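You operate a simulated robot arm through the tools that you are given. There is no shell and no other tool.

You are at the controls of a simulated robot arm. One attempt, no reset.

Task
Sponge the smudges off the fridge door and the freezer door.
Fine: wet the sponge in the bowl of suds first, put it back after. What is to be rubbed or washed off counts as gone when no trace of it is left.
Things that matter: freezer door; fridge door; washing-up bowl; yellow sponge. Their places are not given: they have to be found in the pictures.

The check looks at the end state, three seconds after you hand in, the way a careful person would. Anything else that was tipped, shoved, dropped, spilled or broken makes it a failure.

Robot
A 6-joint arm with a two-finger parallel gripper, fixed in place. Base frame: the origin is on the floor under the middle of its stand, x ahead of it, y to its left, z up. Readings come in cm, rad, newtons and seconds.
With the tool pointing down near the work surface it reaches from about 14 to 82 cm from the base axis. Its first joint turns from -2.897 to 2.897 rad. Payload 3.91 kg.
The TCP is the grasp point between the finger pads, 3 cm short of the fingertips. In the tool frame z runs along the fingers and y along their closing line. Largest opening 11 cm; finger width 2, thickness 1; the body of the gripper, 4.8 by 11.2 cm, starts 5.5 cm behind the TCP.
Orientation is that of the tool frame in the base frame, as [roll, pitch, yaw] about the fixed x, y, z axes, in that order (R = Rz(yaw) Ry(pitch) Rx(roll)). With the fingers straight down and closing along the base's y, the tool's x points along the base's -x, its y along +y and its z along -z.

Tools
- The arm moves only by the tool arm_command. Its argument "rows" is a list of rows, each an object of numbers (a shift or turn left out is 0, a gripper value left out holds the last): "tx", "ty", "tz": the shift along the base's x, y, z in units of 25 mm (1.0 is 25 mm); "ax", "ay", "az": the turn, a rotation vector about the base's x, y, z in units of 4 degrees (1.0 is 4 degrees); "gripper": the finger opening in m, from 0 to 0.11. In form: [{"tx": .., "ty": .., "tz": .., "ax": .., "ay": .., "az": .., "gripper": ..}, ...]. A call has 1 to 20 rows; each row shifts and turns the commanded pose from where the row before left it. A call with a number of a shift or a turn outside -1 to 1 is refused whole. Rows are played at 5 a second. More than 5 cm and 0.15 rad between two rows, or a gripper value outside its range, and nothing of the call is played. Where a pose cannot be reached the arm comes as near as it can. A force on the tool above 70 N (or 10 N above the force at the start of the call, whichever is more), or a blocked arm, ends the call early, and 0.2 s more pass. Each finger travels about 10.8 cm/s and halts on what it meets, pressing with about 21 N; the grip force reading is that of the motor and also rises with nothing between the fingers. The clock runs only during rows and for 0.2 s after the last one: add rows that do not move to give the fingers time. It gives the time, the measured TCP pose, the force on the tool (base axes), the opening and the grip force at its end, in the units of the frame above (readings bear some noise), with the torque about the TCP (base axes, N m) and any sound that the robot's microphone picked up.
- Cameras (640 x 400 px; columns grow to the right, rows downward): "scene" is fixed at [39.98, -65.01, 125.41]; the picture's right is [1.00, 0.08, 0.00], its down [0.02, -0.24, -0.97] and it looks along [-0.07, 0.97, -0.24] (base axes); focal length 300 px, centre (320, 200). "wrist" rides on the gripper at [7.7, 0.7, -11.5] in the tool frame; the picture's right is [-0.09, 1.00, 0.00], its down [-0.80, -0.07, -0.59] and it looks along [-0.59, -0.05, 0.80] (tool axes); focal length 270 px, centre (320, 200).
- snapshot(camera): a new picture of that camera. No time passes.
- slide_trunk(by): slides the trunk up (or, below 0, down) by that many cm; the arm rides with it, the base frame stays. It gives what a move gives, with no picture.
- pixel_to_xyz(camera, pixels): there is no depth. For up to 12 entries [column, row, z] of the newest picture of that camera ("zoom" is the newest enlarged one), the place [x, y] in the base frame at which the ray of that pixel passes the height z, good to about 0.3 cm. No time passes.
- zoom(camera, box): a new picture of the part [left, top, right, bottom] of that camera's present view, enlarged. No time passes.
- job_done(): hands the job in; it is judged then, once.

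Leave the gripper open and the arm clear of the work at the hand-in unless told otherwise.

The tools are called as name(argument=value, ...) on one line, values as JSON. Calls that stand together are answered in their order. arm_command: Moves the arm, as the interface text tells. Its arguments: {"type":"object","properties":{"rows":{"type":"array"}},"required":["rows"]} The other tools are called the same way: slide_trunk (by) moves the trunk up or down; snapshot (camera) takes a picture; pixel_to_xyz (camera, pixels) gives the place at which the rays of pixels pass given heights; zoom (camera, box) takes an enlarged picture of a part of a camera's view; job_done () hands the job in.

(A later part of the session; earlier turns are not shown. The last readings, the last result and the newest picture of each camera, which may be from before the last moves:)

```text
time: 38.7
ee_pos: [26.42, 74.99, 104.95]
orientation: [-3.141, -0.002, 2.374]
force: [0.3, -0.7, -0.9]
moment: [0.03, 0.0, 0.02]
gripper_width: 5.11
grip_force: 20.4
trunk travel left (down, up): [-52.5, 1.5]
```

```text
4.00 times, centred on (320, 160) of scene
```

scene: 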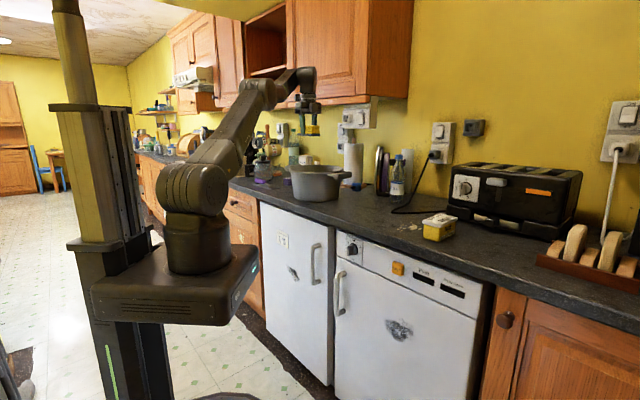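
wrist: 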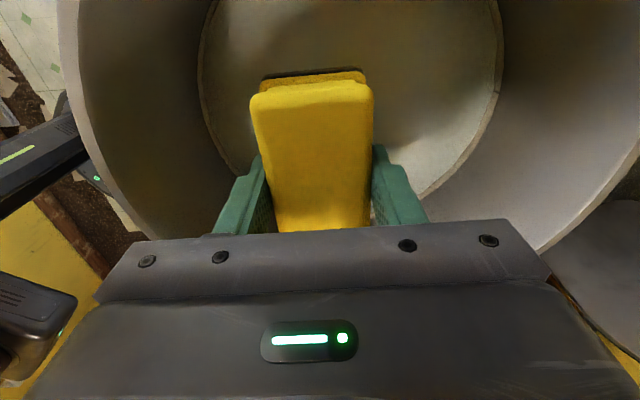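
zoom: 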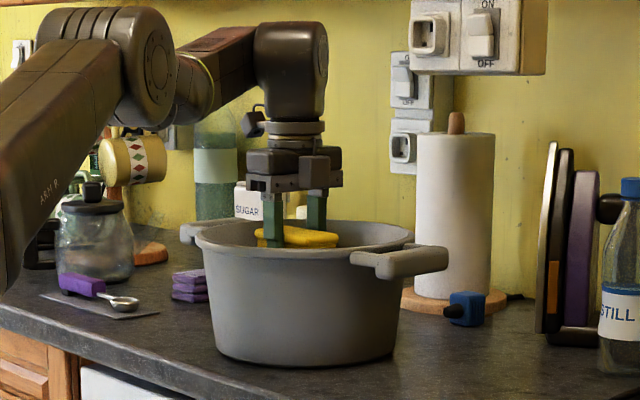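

The sponge is inside the rim with clear space all round. I'll lower it further into the suds, slowly, watching the force.

arm_command(rows=[{"tz": -0.15}, {"tz": -0.25}, {"tz": -0.25}, {"tz": -0.25}, {"tz": -0.25}, {"tz": -0.25}, {"tz": -0.2}, {"tz": -0.1}, {}])

snapshot(camera="wrist")

zoom(camera="scene", box=[260, 110, 380, 210])

```text
time: 40.7
ee_pos: [26.43, 75.0, 100.76]
orientation: [-3.14, 0.001, 2.374]
force: [-0.6, -0.2, -0.8]
moment: [0.02, 0.03, 0.0]
gripper_width: 5.13
grip_force: 21.1
trunk travel left (down, up): [-52.5, 1.5]
```

```text
taken
```

wrist: 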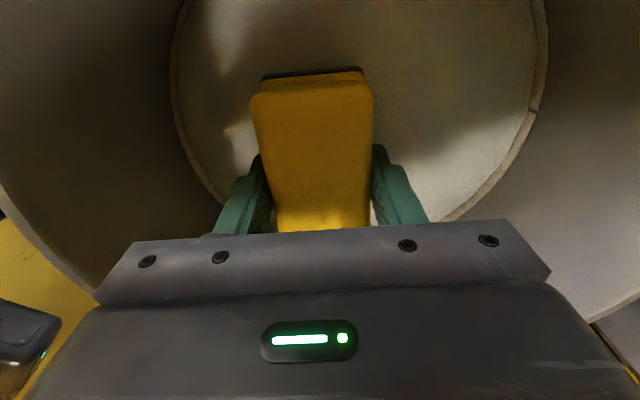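

```text
4.00 times, centred on (320, 160) of scene
```

zoom: 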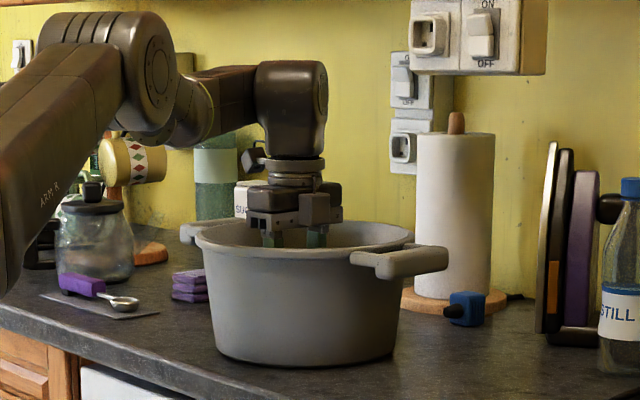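

There's no contact yet. A better estimate puts the suds surface nearer z≈96, just under the sponge, so I'll go lower in small steps.

arm_command(rows=[{"tz": -0.1}, {"tz": -0.2}, {"tz": -0.2}, {"tz": -0.2}, {"tz": -0.1}, {}])

snapshot(camera="wrist")

pixel_to_xyz(camera="wrist", pixels=[[160, 60, 96], [548, 60, 96], [475, 200, 96]])

```text
time: 42.1
ee_pos: [26.42, 74.98, 98.85]
orientation: [3.141, -0.001, 2.373]
force: [-0.8, -0.1, 0.0]
moment: [0.01, -0.01, 0.06]
gripper_width: 5.09
grip_force: 20.6
trunk travel left (down, up): [-52.5, 1.5]
```

```text
taken
```

wrist: 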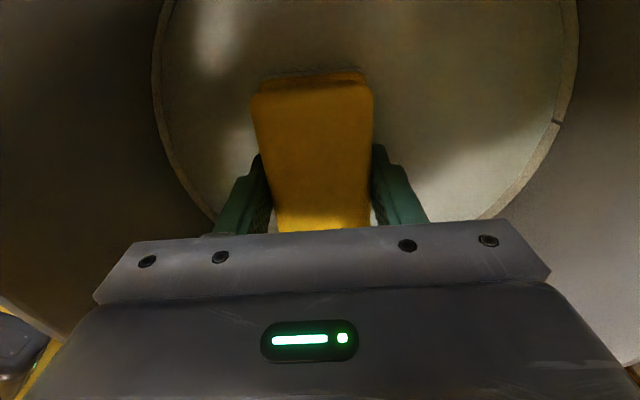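

```text
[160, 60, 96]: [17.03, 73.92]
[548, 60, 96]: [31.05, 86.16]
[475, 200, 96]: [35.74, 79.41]
```

zoom(camera="wrist", box=[140, 0, 600, 240])

pixel_to_xyz(camera="wrist", pixels=[[153, 60, 94], [153, 60, 96], [165, 140, 94], [165, 140, 96], [577, 40, 94], [577, 40, 96], [560, 115, 94], [560, 115, 96], [520, 180, 94], [520, 180, 96]])

```text
1.39 times, centred on (370, 120) of wrist
```

zoom: 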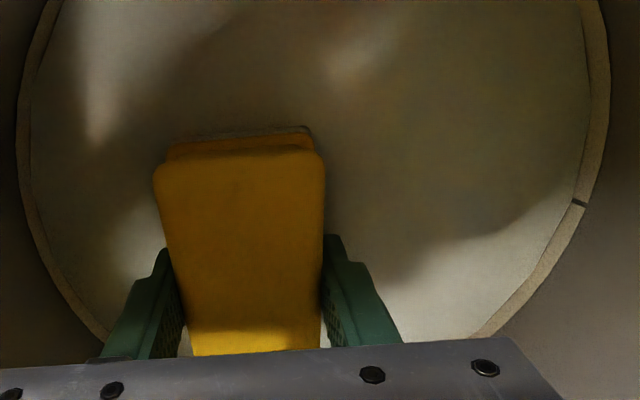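

```text
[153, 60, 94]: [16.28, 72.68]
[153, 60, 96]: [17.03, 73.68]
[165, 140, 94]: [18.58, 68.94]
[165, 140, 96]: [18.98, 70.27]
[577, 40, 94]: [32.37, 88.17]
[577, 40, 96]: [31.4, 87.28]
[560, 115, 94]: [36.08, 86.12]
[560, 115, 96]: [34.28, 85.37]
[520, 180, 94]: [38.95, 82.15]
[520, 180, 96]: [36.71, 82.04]
```

The suds surface checks out at z≈95.8, so the scourer is just in the suds now. I'll go 1.5 cm deeper, hold there for a second or so to soak, and check the force.

arm_command(rows=[{"tz": -0.1}, {"tz": -0.2}, {"tz": -0.2}, {"tz": -0.1}, {}, {}, {}, {}, {}, {}])

snapshot(camera="wrist")

zoom(camera="scene", box=[260, 110, 380, 210])

```text
time: 44.3
ee_pos: [26.37, 75.0, 97.28]
orientation: [3.141, 0.0, 2.371]
force: [-0.2, -1.8, -0.7]
moment: [0.01, 0.02, -0.02]
gripper_width: 5.12
grip_force: 21.0
trunk travel left (down, up): [-52.5, 1.5]
```

```text
taken
```

wrist: 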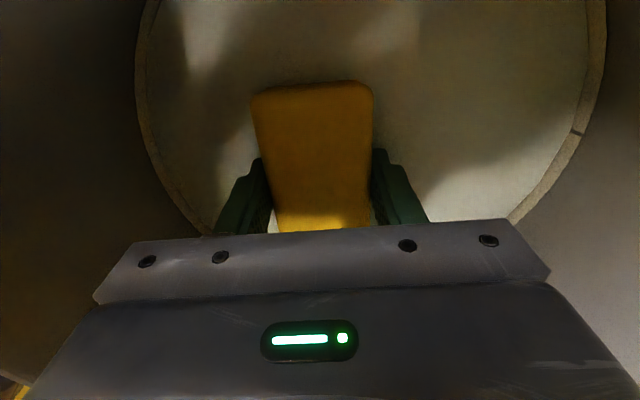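

```text
4.00 times, centred on (320, 160) of scene
```

zoom: 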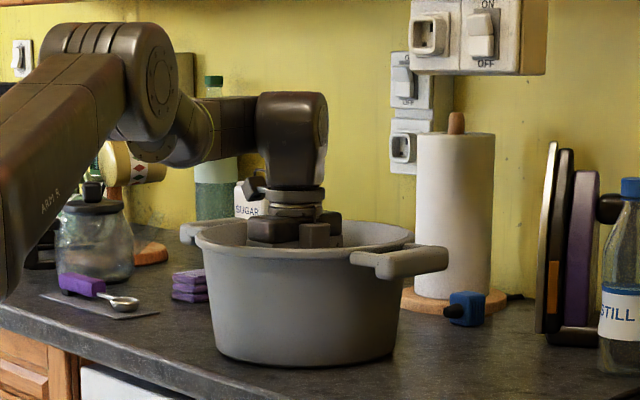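

The scourer is now fully under the suds. The bowl hasn't moved and the forces are near zero. I'll lift out slowly, drawing back slightly toward the robot, and pause above the bowl to drip.

arm_command(rows=[{"tz": 0.1}, {"tz": 0.2}, {"tz": 0.3}, {"tz": 0.3}, {"tz": 0.3}, {"tz": 0.3}, {"tz": 0.3}, {"tz": 0.3, "tx": -0.03, "ty": -0.1}, {"tz": 0.3, "tx": -0.04, "ty": -0.1}, {"tz": 0.3, "tx": -0.04, "ty": -0.1}, {"tz": 0.3, "tx": -0.04, "ty": -0.1}, {"tz": 0.3, "tx": -0.03, "ty": -0.1}, {"tz": 0.3, "tx": -0.03, "ty": -0.1}, {"tz": 0.3}, {"tz": 0.3}, {"tz": 0.3}, {"tz": 0.3}, {"tz": 0.3}, {"tz": 0.2}, {"tz": 0.1}])

arm_command(rows=[{}, {}, {}, {}, {}, {}, {}, {}, {}, {}])

snapshot(camera="wrist")

zoom(camera="scene", box=[260, 110, 380, 210])

```text
time: 48.5
ee_pos: [25.88, 73.55, 110.91]
orientation: [-3.141, 0.0, 2.373]
force: [0.2, -0.2, 0.0]
moment: [0.0, -0.01, -0.01]
gripper_width: 5.12
grip_force: 20.8
trunk travel left (down, up): [-52.5, 1.5]
```

```text
time: 50.7
ee_pos: [25.92, 73.39, 110.76]
orientation: [3.141, 0.0, 2.373]
force: [0.3, 0.3, 0.8]
moment: [-0.01, 0.0, 0.01]
gripper_width: 5.14
grip_force: 21.1
trunk travel left (down, up): [-52.5, 1.5]
```

```text
taken
```

wrist: 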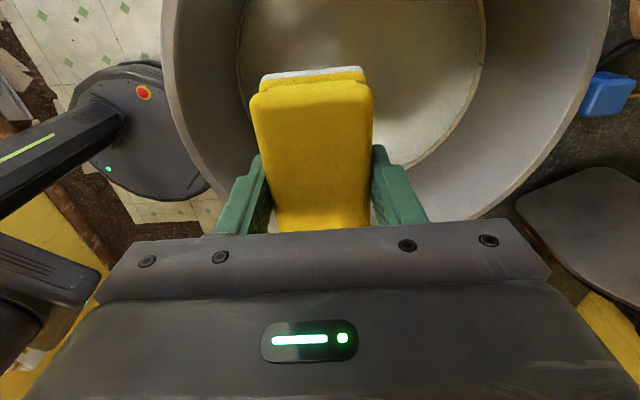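

```text
4.00 times, centred on (320, 160) of scene
```

zoom: 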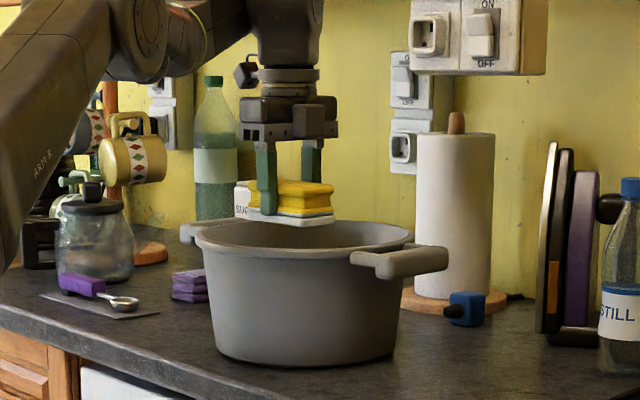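

The underside of the sponge is now white with suds, so it's wet. I'll raise it slightly and draw back slowly toward the robot, to about (6.6, 56) in front of the fridge door and clear of the counter edge.

arm_command(rows=[{"tz": 0.15}, {"tz": 0.25}, {"tz": 0.2}, {"tx": -0.159, "ty": -0.142}, {"tx": -0.317, "ty": -0.284}, {"tx": -0.476, "ty": -0.427}, {"tx": -0.529, "ty": -0.474}, {"tx": -0.529, "ty": -0.474}, {"tx": -0.529, "ty": -0.474}, {"tx": -0.529, "ty": -0.474}, {"tx": -0.529, "ty": -0.474}, {"tx": -0.529, "ty": -0.474}, {"tx": -0.529, "ty": -0.474}, {"tx": -0.529, "ty": -0.474}, {"tx": -0.529, "ty": -0.474}, {"tx": -0.529, "ty": -0.474}, {"tx": -0.529, "ty": -0.474}, {"tx": -0.476, "ty": -0.427}, {"tx": -0.317, "ty": -0.284}, {"tx": -0.159, "ty": -0.142}])

snapshot(camera="wrist")

snapshot(camera="scene")

```text
time: 54.9
ee_pos: [6.55, 56.23, 112.3]
orientation: [3.141, -0.001, 2.374]
force: [0.1, 0.8, -0.5]
moment: [-0.01, -0.04, 0.02]
gripper_width: 5.09
grip_force: 20.8
trunk travel left (down, up): [-52.5, 1.5]
```

```text
taken
```

wrist: 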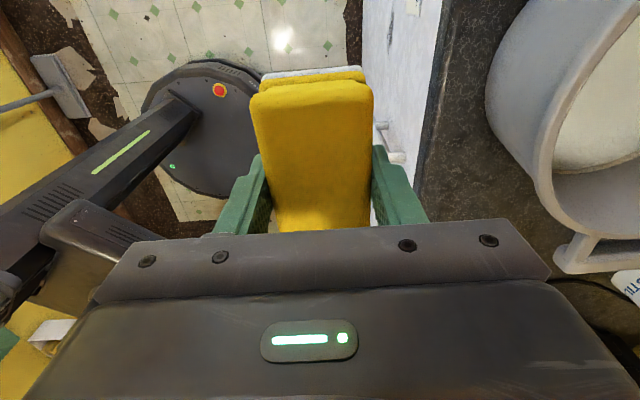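

```text
taken
```

scene: 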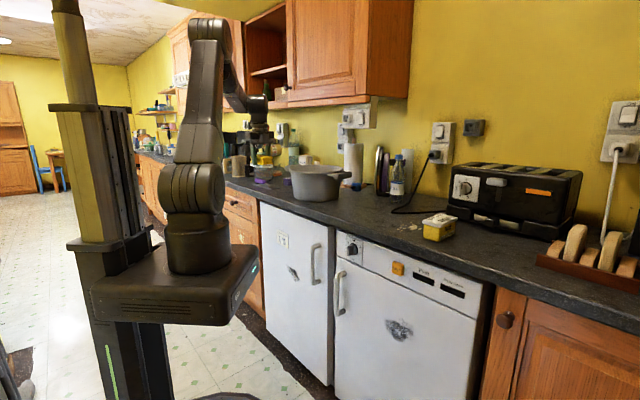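

The fridge smudge is visible in the wrist view near (392,22), and the fridge handle near (390,140). I'll now tilt the tool about the counter direction so the soapy face turns toward the door, doing the first half of the 90° turn.

arm_command(rows=[{"ax": 0.36, "ay": -0.348}, {"ax": 0.719, "ay": -0.695}, {"ax": 0.719, "ay": -0.695}, {"ax": 0.719, "ay": -0.695}, {"ax": 0.719, "ay": -0.695}, {"ax": 0.719, "ay": -0.695}, {"ax": 0.719, "ay": -0.695}, {"ax": 0.719, "ay": -0.695}, {"ax": 0.719, "ay": -0.695}, {"ax": 0.719, "ay": -0.695}, {"ax": 0.719, "ay": -0.695}, {"ax": 0.36, "ay": -0.348}])

snapshot(camera="wrist")

snapshot(camera="scene")

```text
time: 57.5
ee_pos: [8.48, 57.97, 115.13]
orientation: [2.502, 0.005, 2.388]
force: [-0.1, -0.1, -0.2]
moment: [0.0, -0.01, 0.02]
gripper_width: 5.13
grip_force: 20.8
out of reach, approached as far as the arm can: row 9, 10, 11, 12
trunk travel left (down, up): [-52.5, 1.5]
```

```text
taken
```

wrist: 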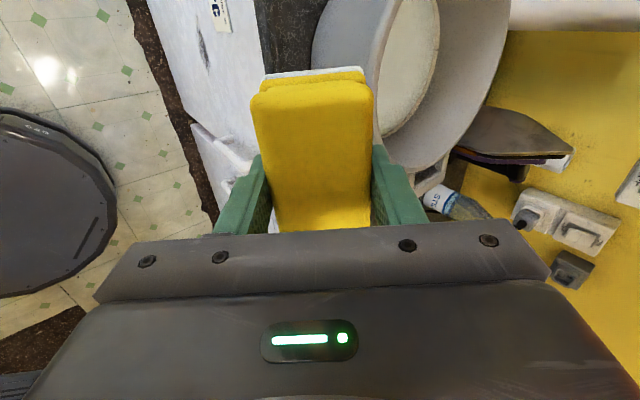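

```text
taken
```

scene: 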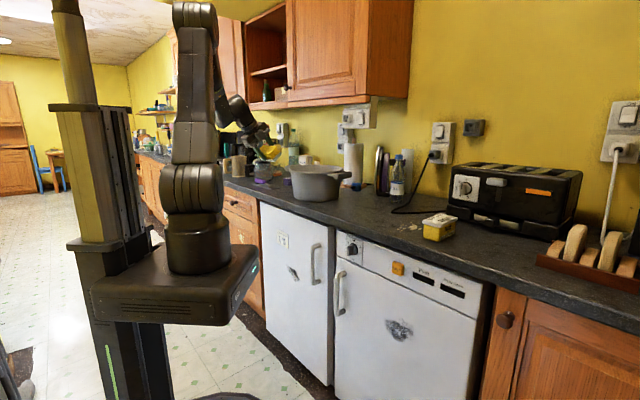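

The tilt stopped at about 37°, most likely because the last joint is near its limit: the tool yaw is far from its home value here. I'll undo the tilt first, then turn the tool 180° about the vertical, which should leave room to tilt.

arm_command(rows=[{"ax": -0.33, "ay": 0.319, "tx": -0.08, "ty": -0.07, "tz": -0.11}, {"ax": -0.658, "ay": 0.636, "tx": -0.08, "ty": -0.07, "tz": -0.11}, {"ax": -0.658, "ay": 0.636, "tx": -0.08, "ty": -0.07, "tz": -0.11}, {"ax": -0.658, "ay": 0.636, "tx": -0.08, "ty": -0.07, "tz": -0.11}, {"ax": -0.658, "ay": 0.636, "tx": -0.08, "ty": -0.07, "tz": -0.11}, {"ax": -0.658, "ay": 0.636, "tx": -0.08, "ty": -0.07, "tz": -0.11}, {"ax": -0.658, "ay": 0.636, "tx": -0.08, "ty": -0.07, "tz": -0.11}, {"ax": -0.658, "ay": 0.636, "tx": -0.08, "ty": -0.07, "tz": -0.11}, {"ax": -0.658, "ay": 0.636, "tx": -0.08, "ty": -0.07, "tz": -0.11}, {"ax": -0.658, "ay": 0.636, "tx": -0.08, "ty": -0.07, "tz": -0.11}, {"ax": -0.33, "ay": 0.319}, {}])

```text
time: 60.1
ee_pos: [6.48, 56.33, 112.28]
orientation: [-3.141, -0.004, 2.389]
force: [0.1, 0.7, -0.2]
moment: [-0.02, 0.0, 0.02]
gripper_width: 5.08
grip_force: 20.9
trunk travel left (down, up): [-52.5, 1.5]
```

Back to tool-down. Now I'll turn the tool about the vertical, +80° first.

arm_command(rows=[{"az": 0.3}, {"az": 0.7}, {"az": 1}, {"az": 1}, {"az": 1}, {"az": 1}, {"az": 1}, {"az": 1}, {"az": 1}, {"az": 1}, {"az": 1}, {"az": 1}, {"az": 1}, {"az": 1}, {"az": 1}, {"az": 1}, {"az": 1}, {"az": 1}, {"az": 1}, {"az": 1}])

arm_command(rows=[{"az": 1}, {"az": 1}, {"az": 1}, {"az": 1}, {"az": 1}, {"az": 1}, {"az": 1}, {"az": 1}, {"az": 1}, {"az": 1}, {"az": 1}, {"az": 1}, {"az": 1}, {"az": 1}, {"az": 1}, {"az": 1}, {"az": 1}, {"az": 1}, {"az": 1}, {"az": 1}])

snapshot(camera="wrist")

```text
time: 64.3
ee_pos: [6.53, 56.11, 112.28]
orientation: [3.142, -0.001, -2.566]
force: [0.8, -0.3, -0.2]
moment: [0.0, -0.04, -0.04]
gripper_width: 5.16
grip_force: 20.5
trunk travel left (down, up): [-52.5, 1.5]
```

```text
time: 68.5
ee_pos: [6.44, 56.23, 112.36]
orientation: [3.14, -0.003, -1.171]
force: [0.3, -0.6, -0.5]
moment: [0.02, -0.02, 0.03]
gripper_width: 5.13
grip_force: 21.4
trunk travel left (down, up): [-52.5, 1.5]
```

```text
taken
```

wrist: 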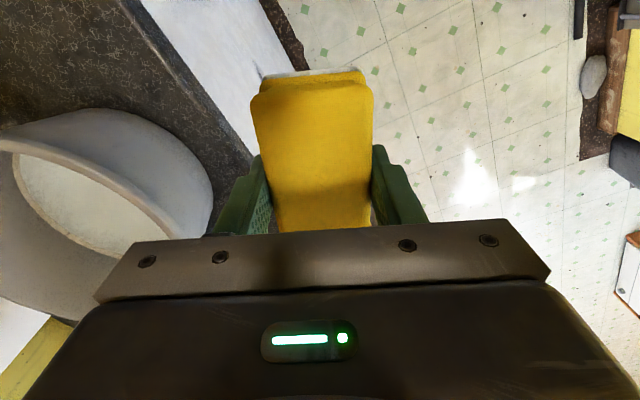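

Yaw is -67.1°, and I want -44.0°. I'll finish the turn.

arm_command(rows=[{"az": 1}, {"az": 1}, {"az": 1}, {"az": 1}, {"az": 1}, {"az": 0.5}, {"az": 0.28}, {}])

snapshot(camera="wrist")

```text
time: 70.3
ee_pos: [6.36, 56.21, 112.18]
orientation: [-3.141, -0.003, -0.767]
force: [1.0, 0.5, 0.2]
moment: [0.03, 0.01, -0.06]
gripper_width: 5.13
grip_force: 20.7
trunk travel left (down, up): [-52.5, 1.5]
```

```text
taken
```

wrist: 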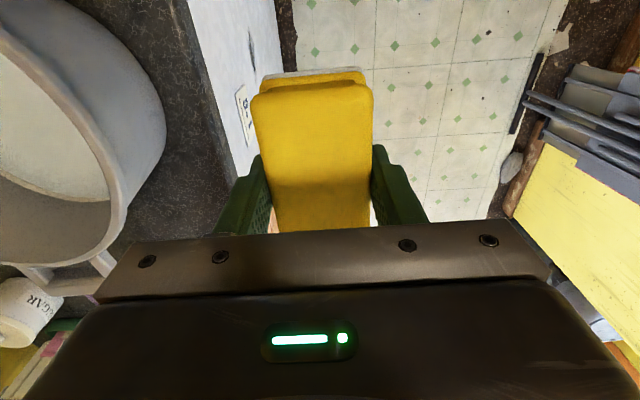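

Now I'll tilt the tool toward the door again, first half.

arm_command(rows=[{"ax": 0.36, "ay": -0.347}, {"ax": 0.72, "ay": -0.694}, {"ax": 0.72, "ay": -0.694}, {"ax": 0.72, "ay": -0.694}, {"ax": 0.72, "ay": -0.694}, {"ax": 0.72, "ay": -0.694}, {"ax": 0.72, "ay": -0.694}, {"ax": 0.72, "ay": -0.694}, {"ax": 0.72, "ay": -0.694}, {"ax": 0.72, "ay": -0.694}, {"ax": 0.72, "ay": -0.694}, {"ax": 0.72, "ay": -0.694}])

snapshot(camera="scene")

```text
time: 72.9
ee_pos: [6.34, 56.23, 112.24]
orientation: [-2.338, -0.003, -0.769]
force: [-0.1, 0.1, 0.1]
moment: [0.01, 0.02, -0.03]
gripper_width: 5.13
grip_force: 21.3
trunk travel left (down, up): [-52.5, 1.5]
```

```text
taken
```

scene: 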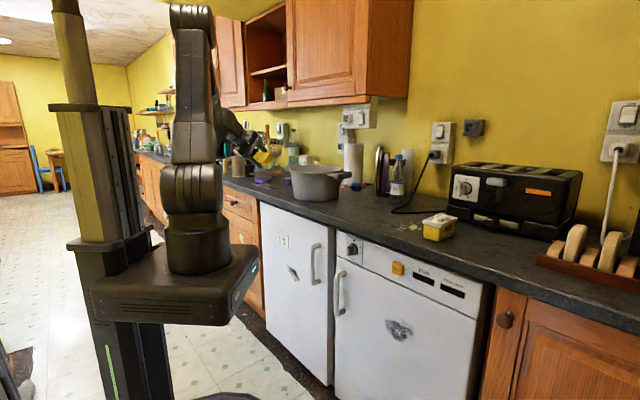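

This direction works: the tilt is 46° so far. I'll continue to 90°.

arm_command(rows=[{"ax": 0.72, "ay": -0.694}, {"ax": 0.72, "ay": -0.694}, {"ax": 0.72, "ay": -0.694}, {"ax": 0.72, "ay": -0.694}, {"ax": 0.72, "ay": -0.694}, {"ax": 0.72, "ay": -0.694}, {"ax": 0.72, "ay": -0.694}, {"ax": 0.72, "ay": -0.694}, {"ax": 0.72, "ay": -0.694}, {"ax": 0.72, "ay": -0.694}, {"ax": 0.5, "ay": -0.482}, {"ax": 0.22, "ay": -0.212}, {}])

snapshot(camera="scene")

snapshot(camera="wrist")

```text
time: 75.7
ee_pos: [6.35, 56.19, 112.28]
orientation: [-1.57, 0.001, -0.768]
force: [-0.6, 0.2, 0.2]
moment: [0.0, 0.02, 0.0]
gripper_width: 5.13
grip_force: 20.8
trunk travel left (down, up): [-52.5, 1.5]
```

```text
taken
```

scene: 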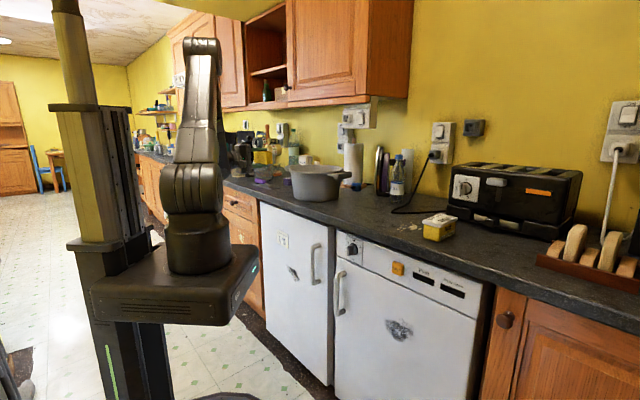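

```text
taken
```

wrist: 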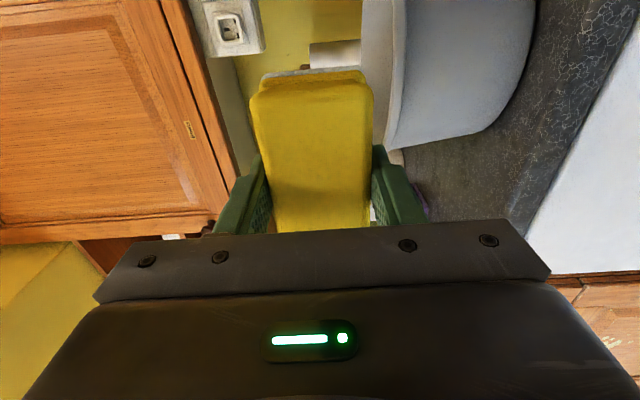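

The tool is now level and facing the doors, with its axis along (0.695, 0.719). The sponge tip is about 11 cm from the door plane. I'll lower the trunk in steps, with 7 cm clearance to the counter edge.

slide_trunk(by=-8)

slide_trunk(by=-12)

snapshot(camera="scene")

snapshot(camera="wrist")

```text
time: 76.9
ee_pos: [6.48, 56.26, 104.37]
orientation: [-1.569, 0.001, -0.768]
force: [-0.6, 0.2, -0.5]
moment: [-0.01, -0.04, 0.0]
gripper_width: 5.13
grip_force: 20.9
trunk travel left (down, up): [-44.5, 9.5]
```

```text
time: 78.4
ee_pos: [6.44, 56.27, 92.36]
orientation: [-1.568, 0.001, -0.77]
force: [0.1, -0.2, -0.2]
moment: [-0.01, 0.04, 0.0]
gripper_width: 5.12
grip_force: 21.5
trunk travel left (down, up): [-32.5, 21.5]
```

```text
taken
```

scene: 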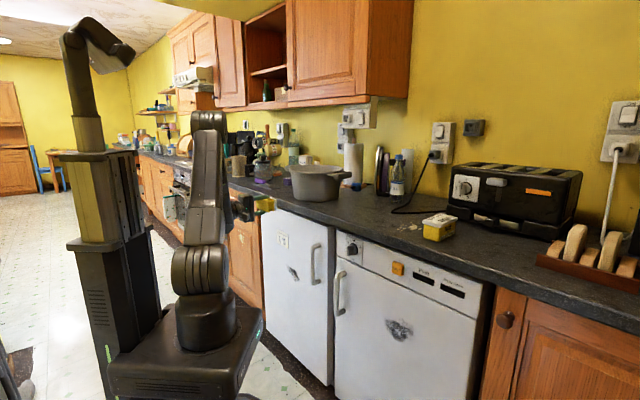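

```text
taken
```

wrist: 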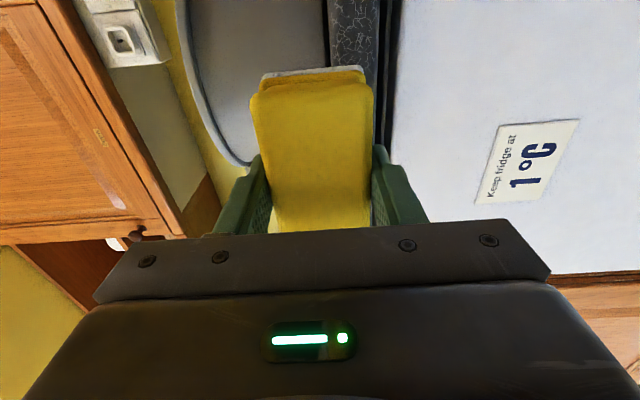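

The sponge is clear in front of the counter edge. I'll keep lowering.

slide_trunk(by=-12)

slide_trunk(by=-10)

snapshot(camera="scene")

snapshot(camera="wrist")

```text
time: 79.9
ee_pos: [6.46, 56.15, 80.29]
orientation: [-1.569, -0.001, -0.77]
force: [-1.3, -0.6, 0.6]
moment: [-0.01, 0.0, 0.03]
gripper_width: 5.09
grip_force: 20.9
trunk travel left (down, up): [-20.5, 33.5]
```

```text
time: 81.2
ee_pos: [6.32, 56.09, 70.38]
orientation: [-1.57, 0.0, -0.769]
force: [-1.1, 0.2, 0.1]
moment: [0.01, -0.04, -0.03]
gripper_width: 5.11
grip_force: 21.0
trunk travel left (down, up): [-10.5, 43.5]
```

```text
taken
```

scene: 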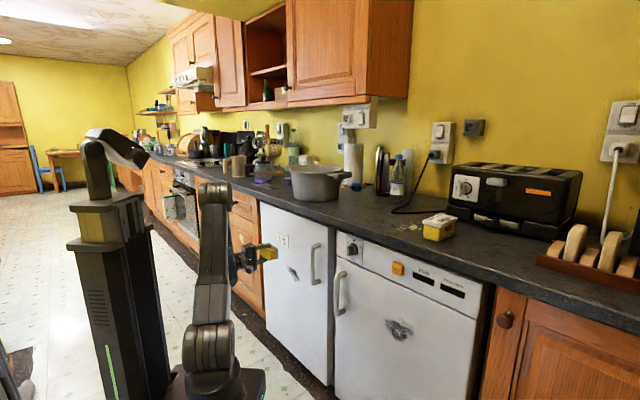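

```text
taken
```

wrist: 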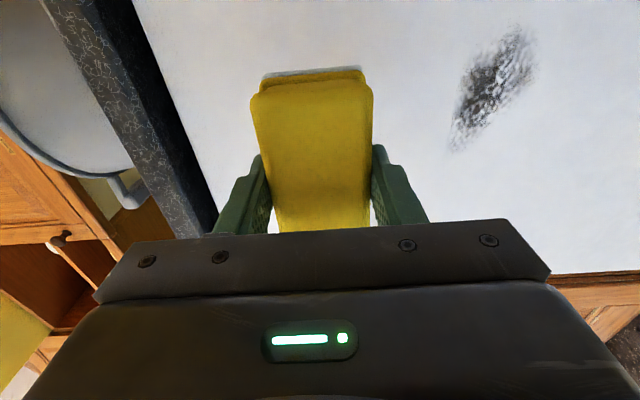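

The fridge smudge is clear in the wrist view, from about (453,148) to (532,28). I'll locate its extent.

pixel_to_xyz(camera="wrist", pixels=[[453, 148, 60], [453, 148, 58], [453, 148, 56], [520, 28, 60], [520, 28, 56], [520, 28, 52], [495, 85, 58], [495, 85, 54], [538, 60, 56], [538, 60, 52], [460, 85, 60], [460, 85, 56]])

zoom(camera="wrist", box=[400, 0, 600, 180])

zoom(camera="scene", box=[220, 220, 340, 320])

```text
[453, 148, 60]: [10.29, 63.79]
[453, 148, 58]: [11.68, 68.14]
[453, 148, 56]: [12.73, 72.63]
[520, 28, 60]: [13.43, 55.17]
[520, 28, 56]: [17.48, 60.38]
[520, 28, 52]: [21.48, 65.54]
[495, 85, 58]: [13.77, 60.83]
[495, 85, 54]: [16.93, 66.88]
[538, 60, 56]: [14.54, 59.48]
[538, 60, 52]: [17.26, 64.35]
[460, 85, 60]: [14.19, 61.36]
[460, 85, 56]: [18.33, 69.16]
```

```text
2.22 times, centred on (500, 90) of wrist
```

zoom: 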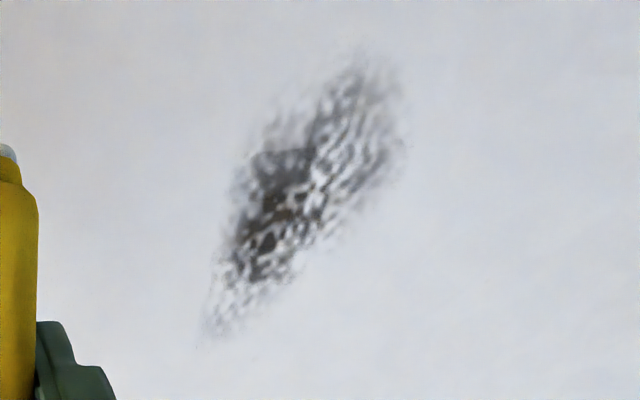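

```text
4.00 times, centred on (280, 270) of scene
```

zoom: 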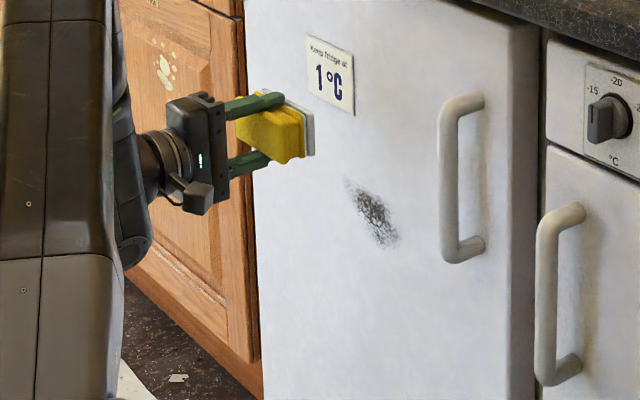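

In door coordinates the fridge smudge spans t≈-41 to -29.5 along the door and z≈50.5 to 57.5. I'll bring the sponge to that height and then approach with it centred at t≈-37.

slide_trunk(by=-8)

arm_command(rows=[{"tz": -0.2, "tx": -0.04, "ty": 0.04}, {"tz": -0.3, "tx": -0.08, "ty": 0.08}, {"tz": -0.4, "tx": -0.1, "ty": 0.1}, {"tz": -0.4, "tx": -0.12, "ty": 0.12}, {"tz": -0.4, "tx": -0.12, "ty": 0.12}, {"tz": -0.4, "tx": -0.12, "ty": 0.12}, {"tz": -0.4, "tx": -0.08, "ty": 0.08}, {"tz": -0.3, "tx": -0.04, "ty": 0.04}, {"tz": -0.2}, {}])

snapshot(camera="wrist")

snapshot(camera="scene")

```text
time: 82.4
ee_pos: [6.34, 56.16, 62.26]
orientation: [-1.568, 0.0, -0.769]
force: [-0.5, -0.3, -0.3]
moment: [0.01, -0.01, -0.01]
gripper_width: 5.12
grip_force: 21.4
trunk travel left (down, up): [-2.5, 51.5]
```

```text
time: 84.6
ee_pos: [4.68, 57.9, 54.71]
orientation: [-1.569, -0.001, -0.769]
force: [-0.1, 0.4, 0.7]
moment: [0.0, 0.01, 0.0]
gripper_width: 5.1
grip_force: 21.4
trunk travel left (down, up): [-2.5, 51.5]
```

```text
taken
```

wrist: 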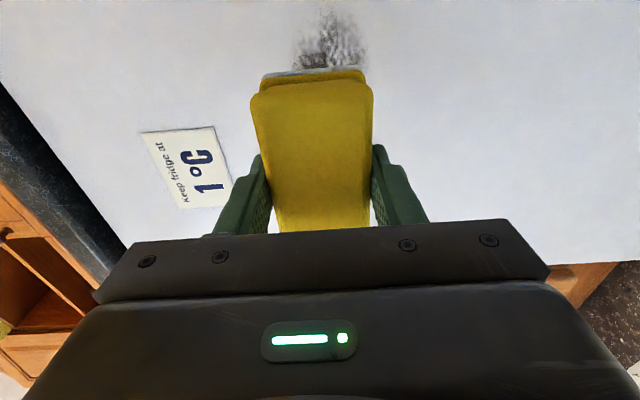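

```text
taken
```

scene: 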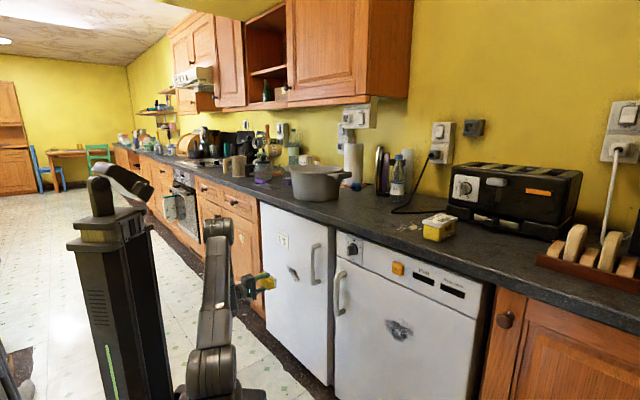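

The TCP is at t≈-36.9, z=54.7, lined up with the smudge. I'll approach the door, first about 9 cm of the estimated 11.

arm_command(rows=[{"tx": 0.125, "ty": 0.13}, {"tx": 0.25, "ty": 0.259}, {"tx": 0.25, "ty": 0.259}, {"tx": 0.25, "ty": 0.259}, {"tx": 0.25, "ty": 0.259}, {"tx": 0.25, "ty": 0.259}, {"tx": 0.25, "ty": 0.259}, {"tx": 0.25, "ty": 0.259}, {"tx": 0.25, "ty": 0.259}, {"tx": 0.25, "ty": 0.259}, {"tx": 0.125, "ty": 0.13}, {}])

snapshot(camera="wrist")

zoom(camera="scene", box=[200, 220, 340, 340])

```text
time: 87.2
ee_pos: [10.95, 64.49, 54.77]
orientation: [-1.57, 0.0, -0.769]
force: [0.5, 0.0, -0.3]
moment: [0.03, 0.01, 0.02]
gripper_width: 5.12
grip_force: 21.0
trunk travel left (down, up): [-2.5, 51.5]
```

```text
taken
```

wrist: 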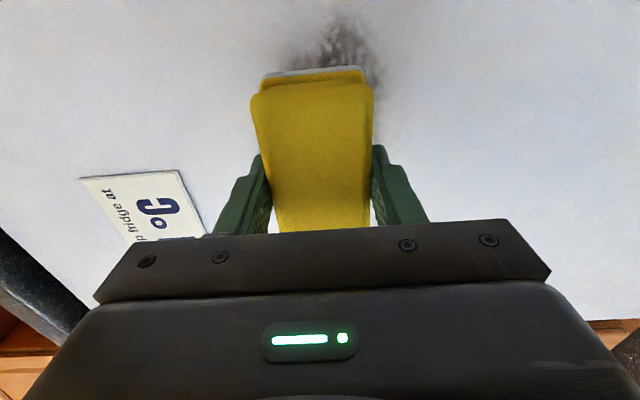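

```text
3.33 times, centred on (270, 280) of scene
```

zoom: 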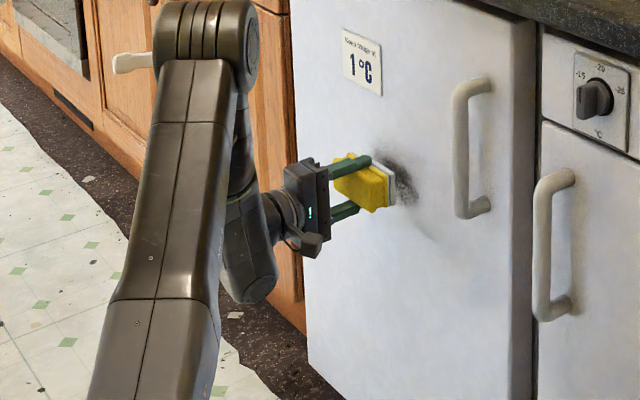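

The sponge is about 2 cm from the door, so I'll creep forward while watching the force.

arm_command(rows=[{"tx": 0.083, "ty": 0.086}, {"tx": 0.083, "ty": 0.086}, {"tx": 0.083, "ty": 0.086}, {"tx": 0.083, "ty": 0.086}, {"tx": 0.056, "ty": 0.058}, {}])

```text
time: 88.6
ee_pos: [11.91, 65.49, 54.85]
orientation: [-1.569, 0.0, -0.77]
force: [-0.3, -0.2, -0.5]
moment: [-0.01, -0.01, 0.0]
gripper_width: 5.13
grip_force: 20.7
trunk travel left (down, up): [-2.5, 51.5]
```

arm_command(rows=[{"tx": 0.056, "ty": 0.058}, {"tx": 0.056, "ty": 0.058}, {"tx": 0.056, "ty": 0.058}, {}])

zoom(camera="scene", box=[230, 230, 330, 310])

```text
time: 89.6
ee_pos: [12.36, 66.0, 54.76]
orientation: [-1.57, 0.0, -0.768]
force: [0.0, -0.4, -0.5]
moment: [0.0, 0.01, 0.03]
gripper_width: 5.12
grip_force: 21.0
trunk travel left (down, up): [-2.5, 51.5]
```

```text
5.00 times, centred on (280, 270) of scene
```

zoom: 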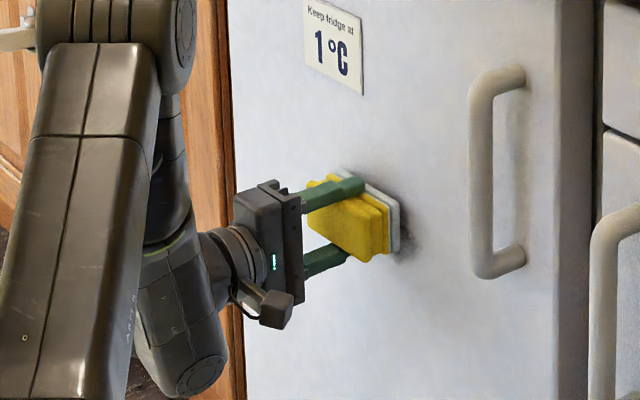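

No contact yet (TCP at 56.1 along the normal). I'll keep creeping.

arm_command(rows=[{"tx": 0.042, "ty": 0.043}, {"tx": 0.042, "ty": 0.043}, {}])

arm_command(rows=[{"tx": 0.042, "ty": 0.043}, {"tx": 0.042, "ty": 0.043}, {}])

```text
time: 90.4
ee_pos: [12.44, 66.14, 54.89]
orientation: [-1.568, 0.001, -0.769]
force: [0.6, -0.2, -0.1]
moment: [0.01, -0.02, 0.02]
gripper_width: 5.1
grip_force: 21.4
trunk travel left (down, up): [-2.5, 51.5]
```

```text
time: 91.2
ee_pos: [12.71, 66.26, 54.69]
orientation: [-1.57, 0.0, -0.77]
force: [0.6, -0.2, 0.4]
moment: [-0.01, 0.02, -0.01]
gripper_width: 5.11
grip_force: 21.8
trunk travel left (down, up): [-2.5, 51.5]
```

arm_command(rows=[{"tx": 0.042, "ty": 0.043}, {"tx": 0.042, "ty": 0.043}, {}])

arm_command(rows=[{"tx": 0.042, "ty": 0.043}, {"tx": 0.042, "ty": 0.043}, {}])

zoom(camera="scene", box=[230, 230, 330, 310])

```text
time: 92.0
ee_pos: [12.86, 66.54, 54.73]
orientation: [-1.571, -0.001, -0.768]
force: [-9.8, -11.5, -1.8]
moment: [-0.02, 0.09, -0.76]
gripper_width: 5.14
grip_force: 21.2
trunk travel left (down, up): [-2.5, 51.5]
```

```text
time: 92.8
ee_pos: [12.92, 66.77, 54.84]
orientation: [-1.57, -0.003, -0.768]
force: [-25.9, -24.1, -5.5]
moment: [-0.17, 0.11, 0.08]
gripper_width: 5.18
grip_force: 21.0
trunk travel left (down, up): [-2.5, 51.5]
```

```text
5.00 times, centred on (280, 270) of scene
```

zoom: 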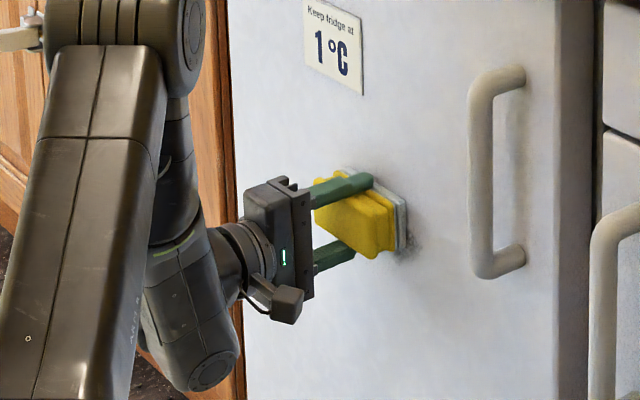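

Contact: about 15 N at 56.8, then 35 N after another 2 mm, so it's a stiff contact. I'll back off about 2 mm to a gentler pressure before rubbing.

arm_command(rows=[{"tx": -0.042, "ty": -0.043}, {"tx": -0.02, "ty": -0.02}, {}])

snapshot(camera="wrist")

```text
time: 93.6
ee_pos: [13.11, 66.7, 54.73]
orientation: [-1.568, 0.0, -0.772]
force: [-12.6, -0.5, -2.1]
moment: [-0.08, 0.07, 0.44]
gripper_width: 5.12
grip_force: 21.0
trunk travel left (down, up): [-2.5, 51.5]
```

```text
taken
```

wrist: 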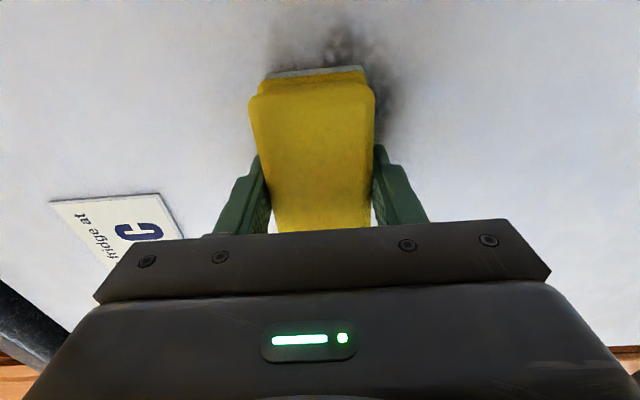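

Pressure is now about 9 N. The sponge slid back a few millimetres in the fingers, so I'll keep it light from here. I'll start with a gentle vertical stroke down and check the force.

arm_command(rows=[{"tz": -0.15}, {"tz": -0.2}, {"tz": -0.2}, {"tz": -0.2}, {"tz": -0.2}, {"tz": -0.15}, {}])

zoom(camera="scene", box=[230, 230, 330, 310])

snapshot(camera="wrist")

```text
time: 95.2
ee_pos: [12.96, 66.62, 51.92]
orientation: [-1.569, 0.0, -0.77]
force: [-0.3, -0.5, 0.2]
moment: [0.01, 0.02, -0.03]
gripper_width: 5.1
grip_force: 20.7
trunk travel left (down, up): [-2.5, 51.5]
```

```text
5.00 times, centred on (280, 270) of scene
```

zoom: 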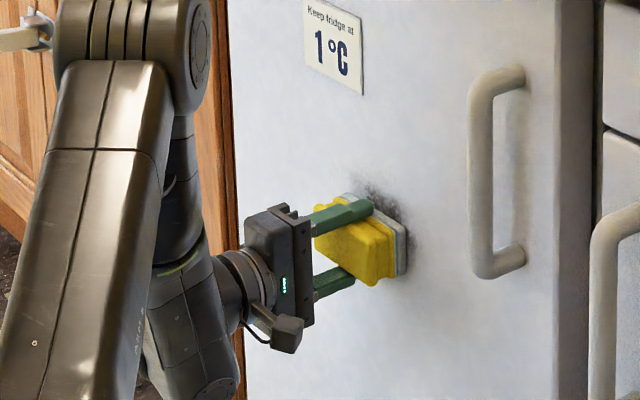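

```text
taken
```

wrist: 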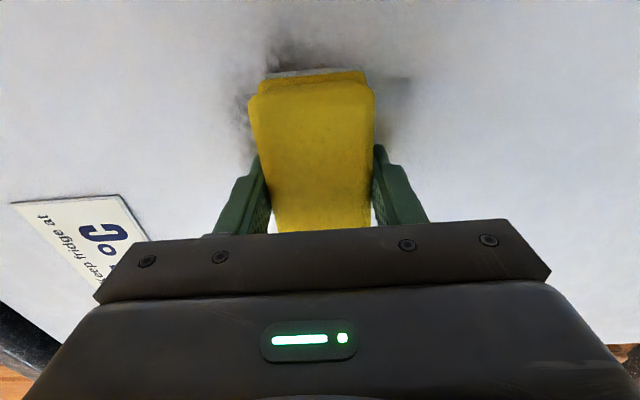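

Contact was lost as it moved down. I'll press in about 1.5 mm and stroke up.

arm_command(rows=[{"tx": 0.035, "ty": 0.036}, {}])

```text
time: 95.8
ee_pos: [13.0, 66.72, 52.0]
orientation: [-1.568, -0.001, -0.77]
force: [-1.3, -1.2, -1.0]
moment: [-0.01, 0.0, -0.07]
gripper_width: 5.13
grip_force: 20.6
trunk travel left (down, up): [-2.5, 51.5]
```

arm_command(rows=[{"tx": 0.028, "ty": 0.029}, {}])

```text
time: 96.4
ee_pos: [12.95, 66.72, 51.99]
orientation: [-1.569, 0.0, -0.768]
force: [-6.7, -9.6, -0.6]
moment: [-0.06, 0.01, -0.28]
gripper_width: 5.13
grip_force: 21.2
trunk travel left (down, up): [-2.5, 51.5]
```

Normal force is about 11.6 N. I'll stroke up slowly over the smudge.

arm_command(rows=[{"tz": 0.1}, {"tz": 0.2}, {"tz": 0.2}, {"tz": 0.2}, {"tz": 0.2}, {"tz": 0.2}, {"tz": 0.2}, {"tz": 0.2}, {"tz": 0.1}])

snapshot(camera="wrist")

zoom(camera="scene", box=[230, 230, 330, 310])

```text
time: 98.4
ee_pos: [12.95, 66.78, 55.99]
orientation: [-1.57, -0.002, -0.77]
force: [-21.5, -21.8, -19.3]
moment: [-0.5, 0.45, 0.09]
gripper_width: 5.14
grip_force: 21.2
trunk travel left (down, up): [-2.5, 51.5]
```

```text
taken
```

wrist: 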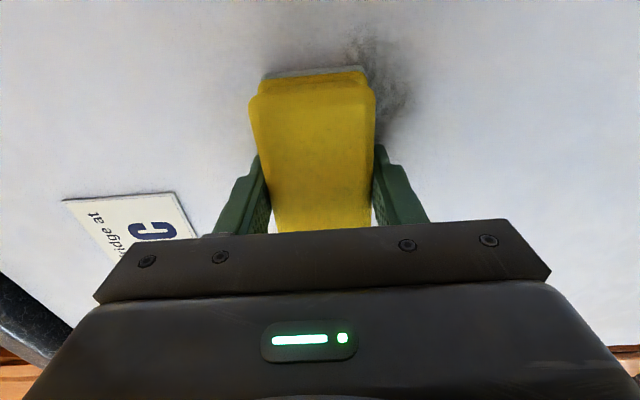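

```text
5.00 times, centred on (280, 270) of scene
```

zoom: 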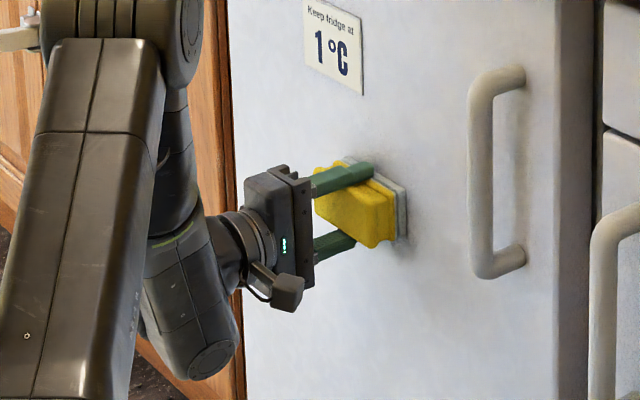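

Moving up raised the pressure to about 30 N, so the door leans slightly relative to my stroke, about 2.5°. I'll ease off and then look closely at what's been cleaned so far.

arm_command(rows=[{"tx": -0.1, "ty": -0.104}, {"tx": -0.28, "ty": -0.288}, {"tx": -0.28, "ty": -0.288}, {"tx": -0.28, "ty": -0.288}, {"tx": -0.28, "ty": -0.288}, {}])

zoom(camera="wrist", box=[220, 0, 460, 150])

zoom(camera="scene", box=[240, 240, 320, 300])

```text
time: 99.8
ee_pos: [10.09, 63.57, 56.07]
orientation: [-1.569, 0.0, -0.769]
force: [0.3, 0.4, 0.3]
moment: [-0.02, 0.06, 0.01]
gripper_width: 5.14
grip_force: 20.7
trunk travel left (down, up): [-2.5, 51.5]
```

```text
2.67 times, centred on (340, 75) of wrist
```

zoom: 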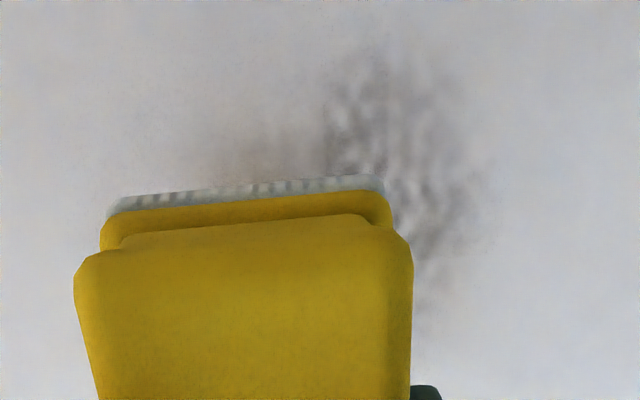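

```text
6.67 times, centred on (280, 270) of scene
```

zoom: 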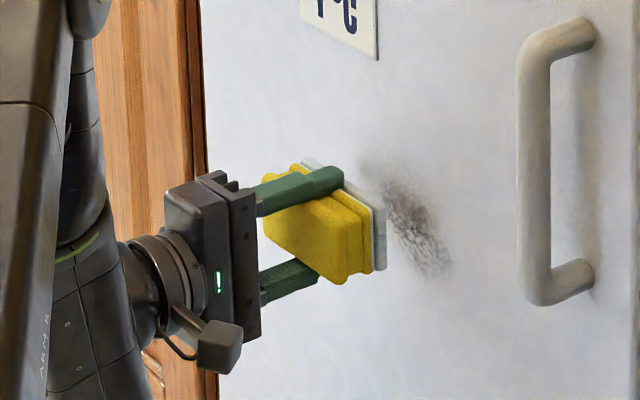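

The wiped area is fading, so rubbing works but needs several passes. I'll find where the remaining smudge lies now.

pixel_to_xyz(camera="wrist", pixels=[[370, 52, 54], [370, 52, 52], [345, 25, 56], [345, 25, 54], [395, 30, 52], [395, 30, 50], [400, 75, 52], [400, 75, 50], [380, 115, 54], [380, 115, 52], [365, 12, 54], [365, 12, 52]])

pixel_to_xyz(camera="scene", pixels=[[285.2, 263, 58], [285.2, 263, 56], [299.5, 281.5, 52], [299.5, 281.5, 50], [293, 273, 55], [293, 273, 53]])

```text
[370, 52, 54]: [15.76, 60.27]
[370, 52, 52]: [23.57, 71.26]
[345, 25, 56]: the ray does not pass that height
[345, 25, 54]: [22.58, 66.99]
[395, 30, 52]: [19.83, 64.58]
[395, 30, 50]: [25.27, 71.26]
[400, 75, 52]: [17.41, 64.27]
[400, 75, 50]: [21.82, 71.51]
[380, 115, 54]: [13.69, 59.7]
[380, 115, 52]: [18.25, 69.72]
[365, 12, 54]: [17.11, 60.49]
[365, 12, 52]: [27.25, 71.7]
```

```text
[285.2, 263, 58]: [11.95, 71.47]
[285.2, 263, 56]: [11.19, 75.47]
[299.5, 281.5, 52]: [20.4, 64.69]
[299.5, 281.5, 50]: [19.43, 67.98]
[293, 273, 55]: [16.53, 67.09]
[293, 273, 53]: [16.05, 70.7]
```

The remaining smudge lies at t≈-29.5 to -36 and z≈50.5 to 55.5. I'll shift the sponge right to t≈-33, z≈53.5, and come back in toward the door.

arm_command(rows=[{"tx": 0.22, "ty": -0.216, "tz": -0.2}, {"tx": 0.22, "ty": -0.216, "tz": -0.2}, {"tx": 0.22, "ty": -0.216, "tz": -0.2}, {"tx": 0.22, "ty": -0.216, "tz": -0.2}, {"tx": 0.24, "ty": -0.216, "tz": -0.2}, {"tx": 0.139, "ty": 0.144}, {"tx": 0.25, "ty": 0.259}, {"tx": 0.25, "ty": 0.259}, {"tx": 0.25, "ty": 0.259}, {"tx": 0.139, "ty": 0.144}, {}])

```text
time: 102.2
ee_pos: [15.41, 63.49, 53.54]
orientation: [-1.57, 0.002, -0.769]
force: [-0.3, 0.9, -1.4]
moment: [0.0, 0.03, -0.02]
gripper_width: 5.12
grip_force: 21.3
trunk travel left (down, up): [-2.5, 51.5]
```

arm_command(rows=[{"tx": 0.056, "ty": 0.058}, {"tx": 0.056, "ty": 0.058}, {"tx": 0.028, "ty": 0.029}, {}])

```text
time: 103.2
ee_pos: [15.84, 64.0, 53.45]
orientation: [-1.569, 0.0, -0.769]
force: [-0.7, -1.5, 0.6]
moment: [-0.02, -0.01, -0.01]
gripper_width: 5.13
grip_force: 21.3
trunk travel left (down, up): [-2.5, 51.5]
```

arm_command(rows=[{"tx": 0.025, "ty": 0.026}, {}])

```text
time: 103.8
ee_pos: [15.79, 63.94, 53.44]
orientation: [-1.567, 0.001, -0.77]
force: [-7.1, -11.6, -1.1]
moment: [-0.04, 0.05, -0.09]
gripper_width: 5.12
grip_force: 21.4
trunk travel left (down, up): [-2.5, 51.5]
```

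Pressing at about 13 N. I'll stroke down 3 cm with a slight compensating push.

arm_command(rows=[{"tz": -0.1, "tx": 0.003, "ty": 0.003}, {"tz": -0.2, "tx": 0.006, "ty": 0.006}, {"tz": -0.2, "tx": 0.006, "ty": 0.006}, {"tz": -0.2, "tx": 0.006, "ty": 0.006}, {"tz": -0.2, "tx": 0.006, "ty": 0.006}, {"tz": -0.2, "tx": 0.006, "ty": 0.006}, {"tz": -0.1, "tx": 0.003, "ty": 0.003}])

```text
time: 105.4
ee_pos: [15.64, 64.05, 50.61]
orientation: [-1.568, -0.001, -0.768]
force: [-18.9, -17.1, 16.4]
moment: [0.26, -0.3, -0.03]
gripper_width: 5.1
grip_force: 21.1
trunk travel left (down, up): [-2.5, 51.5]
```

Pressure rose to about 25 N, so the door is in fact vertical and no compensation is needed. I'll ease off slightly and stroke up.

arm_command(rows=[{"tx": -0.025, "ty": -0.026}, {"tz": 0.1}, {"tz": 0.2}, {"tz": 0.2}, {"tz": 0.2}, {"tz": 0.2}, {"tz": 0.2}, {"tz": 0.2}, {"tz": 0.2}, {"tz": 0.2}, {"tz": 0.2}, {"tz": 0.2}, {"tz": 0.2}, {"tz": 0.2}, {"tz": 0.1}])

```text
time: 108.6
ee_pos: [15.88, 64.06, 56.98]
orientation: [-1.568, -0.002, -0.769]
force: [-14.8, -14.7, -12.1]
moment: [-0.27, 0.26, 0.02]
gripper_width: 5.12
grip_force: 20.9
trunk travel left (down, up): [-2.5, 51.5]
```

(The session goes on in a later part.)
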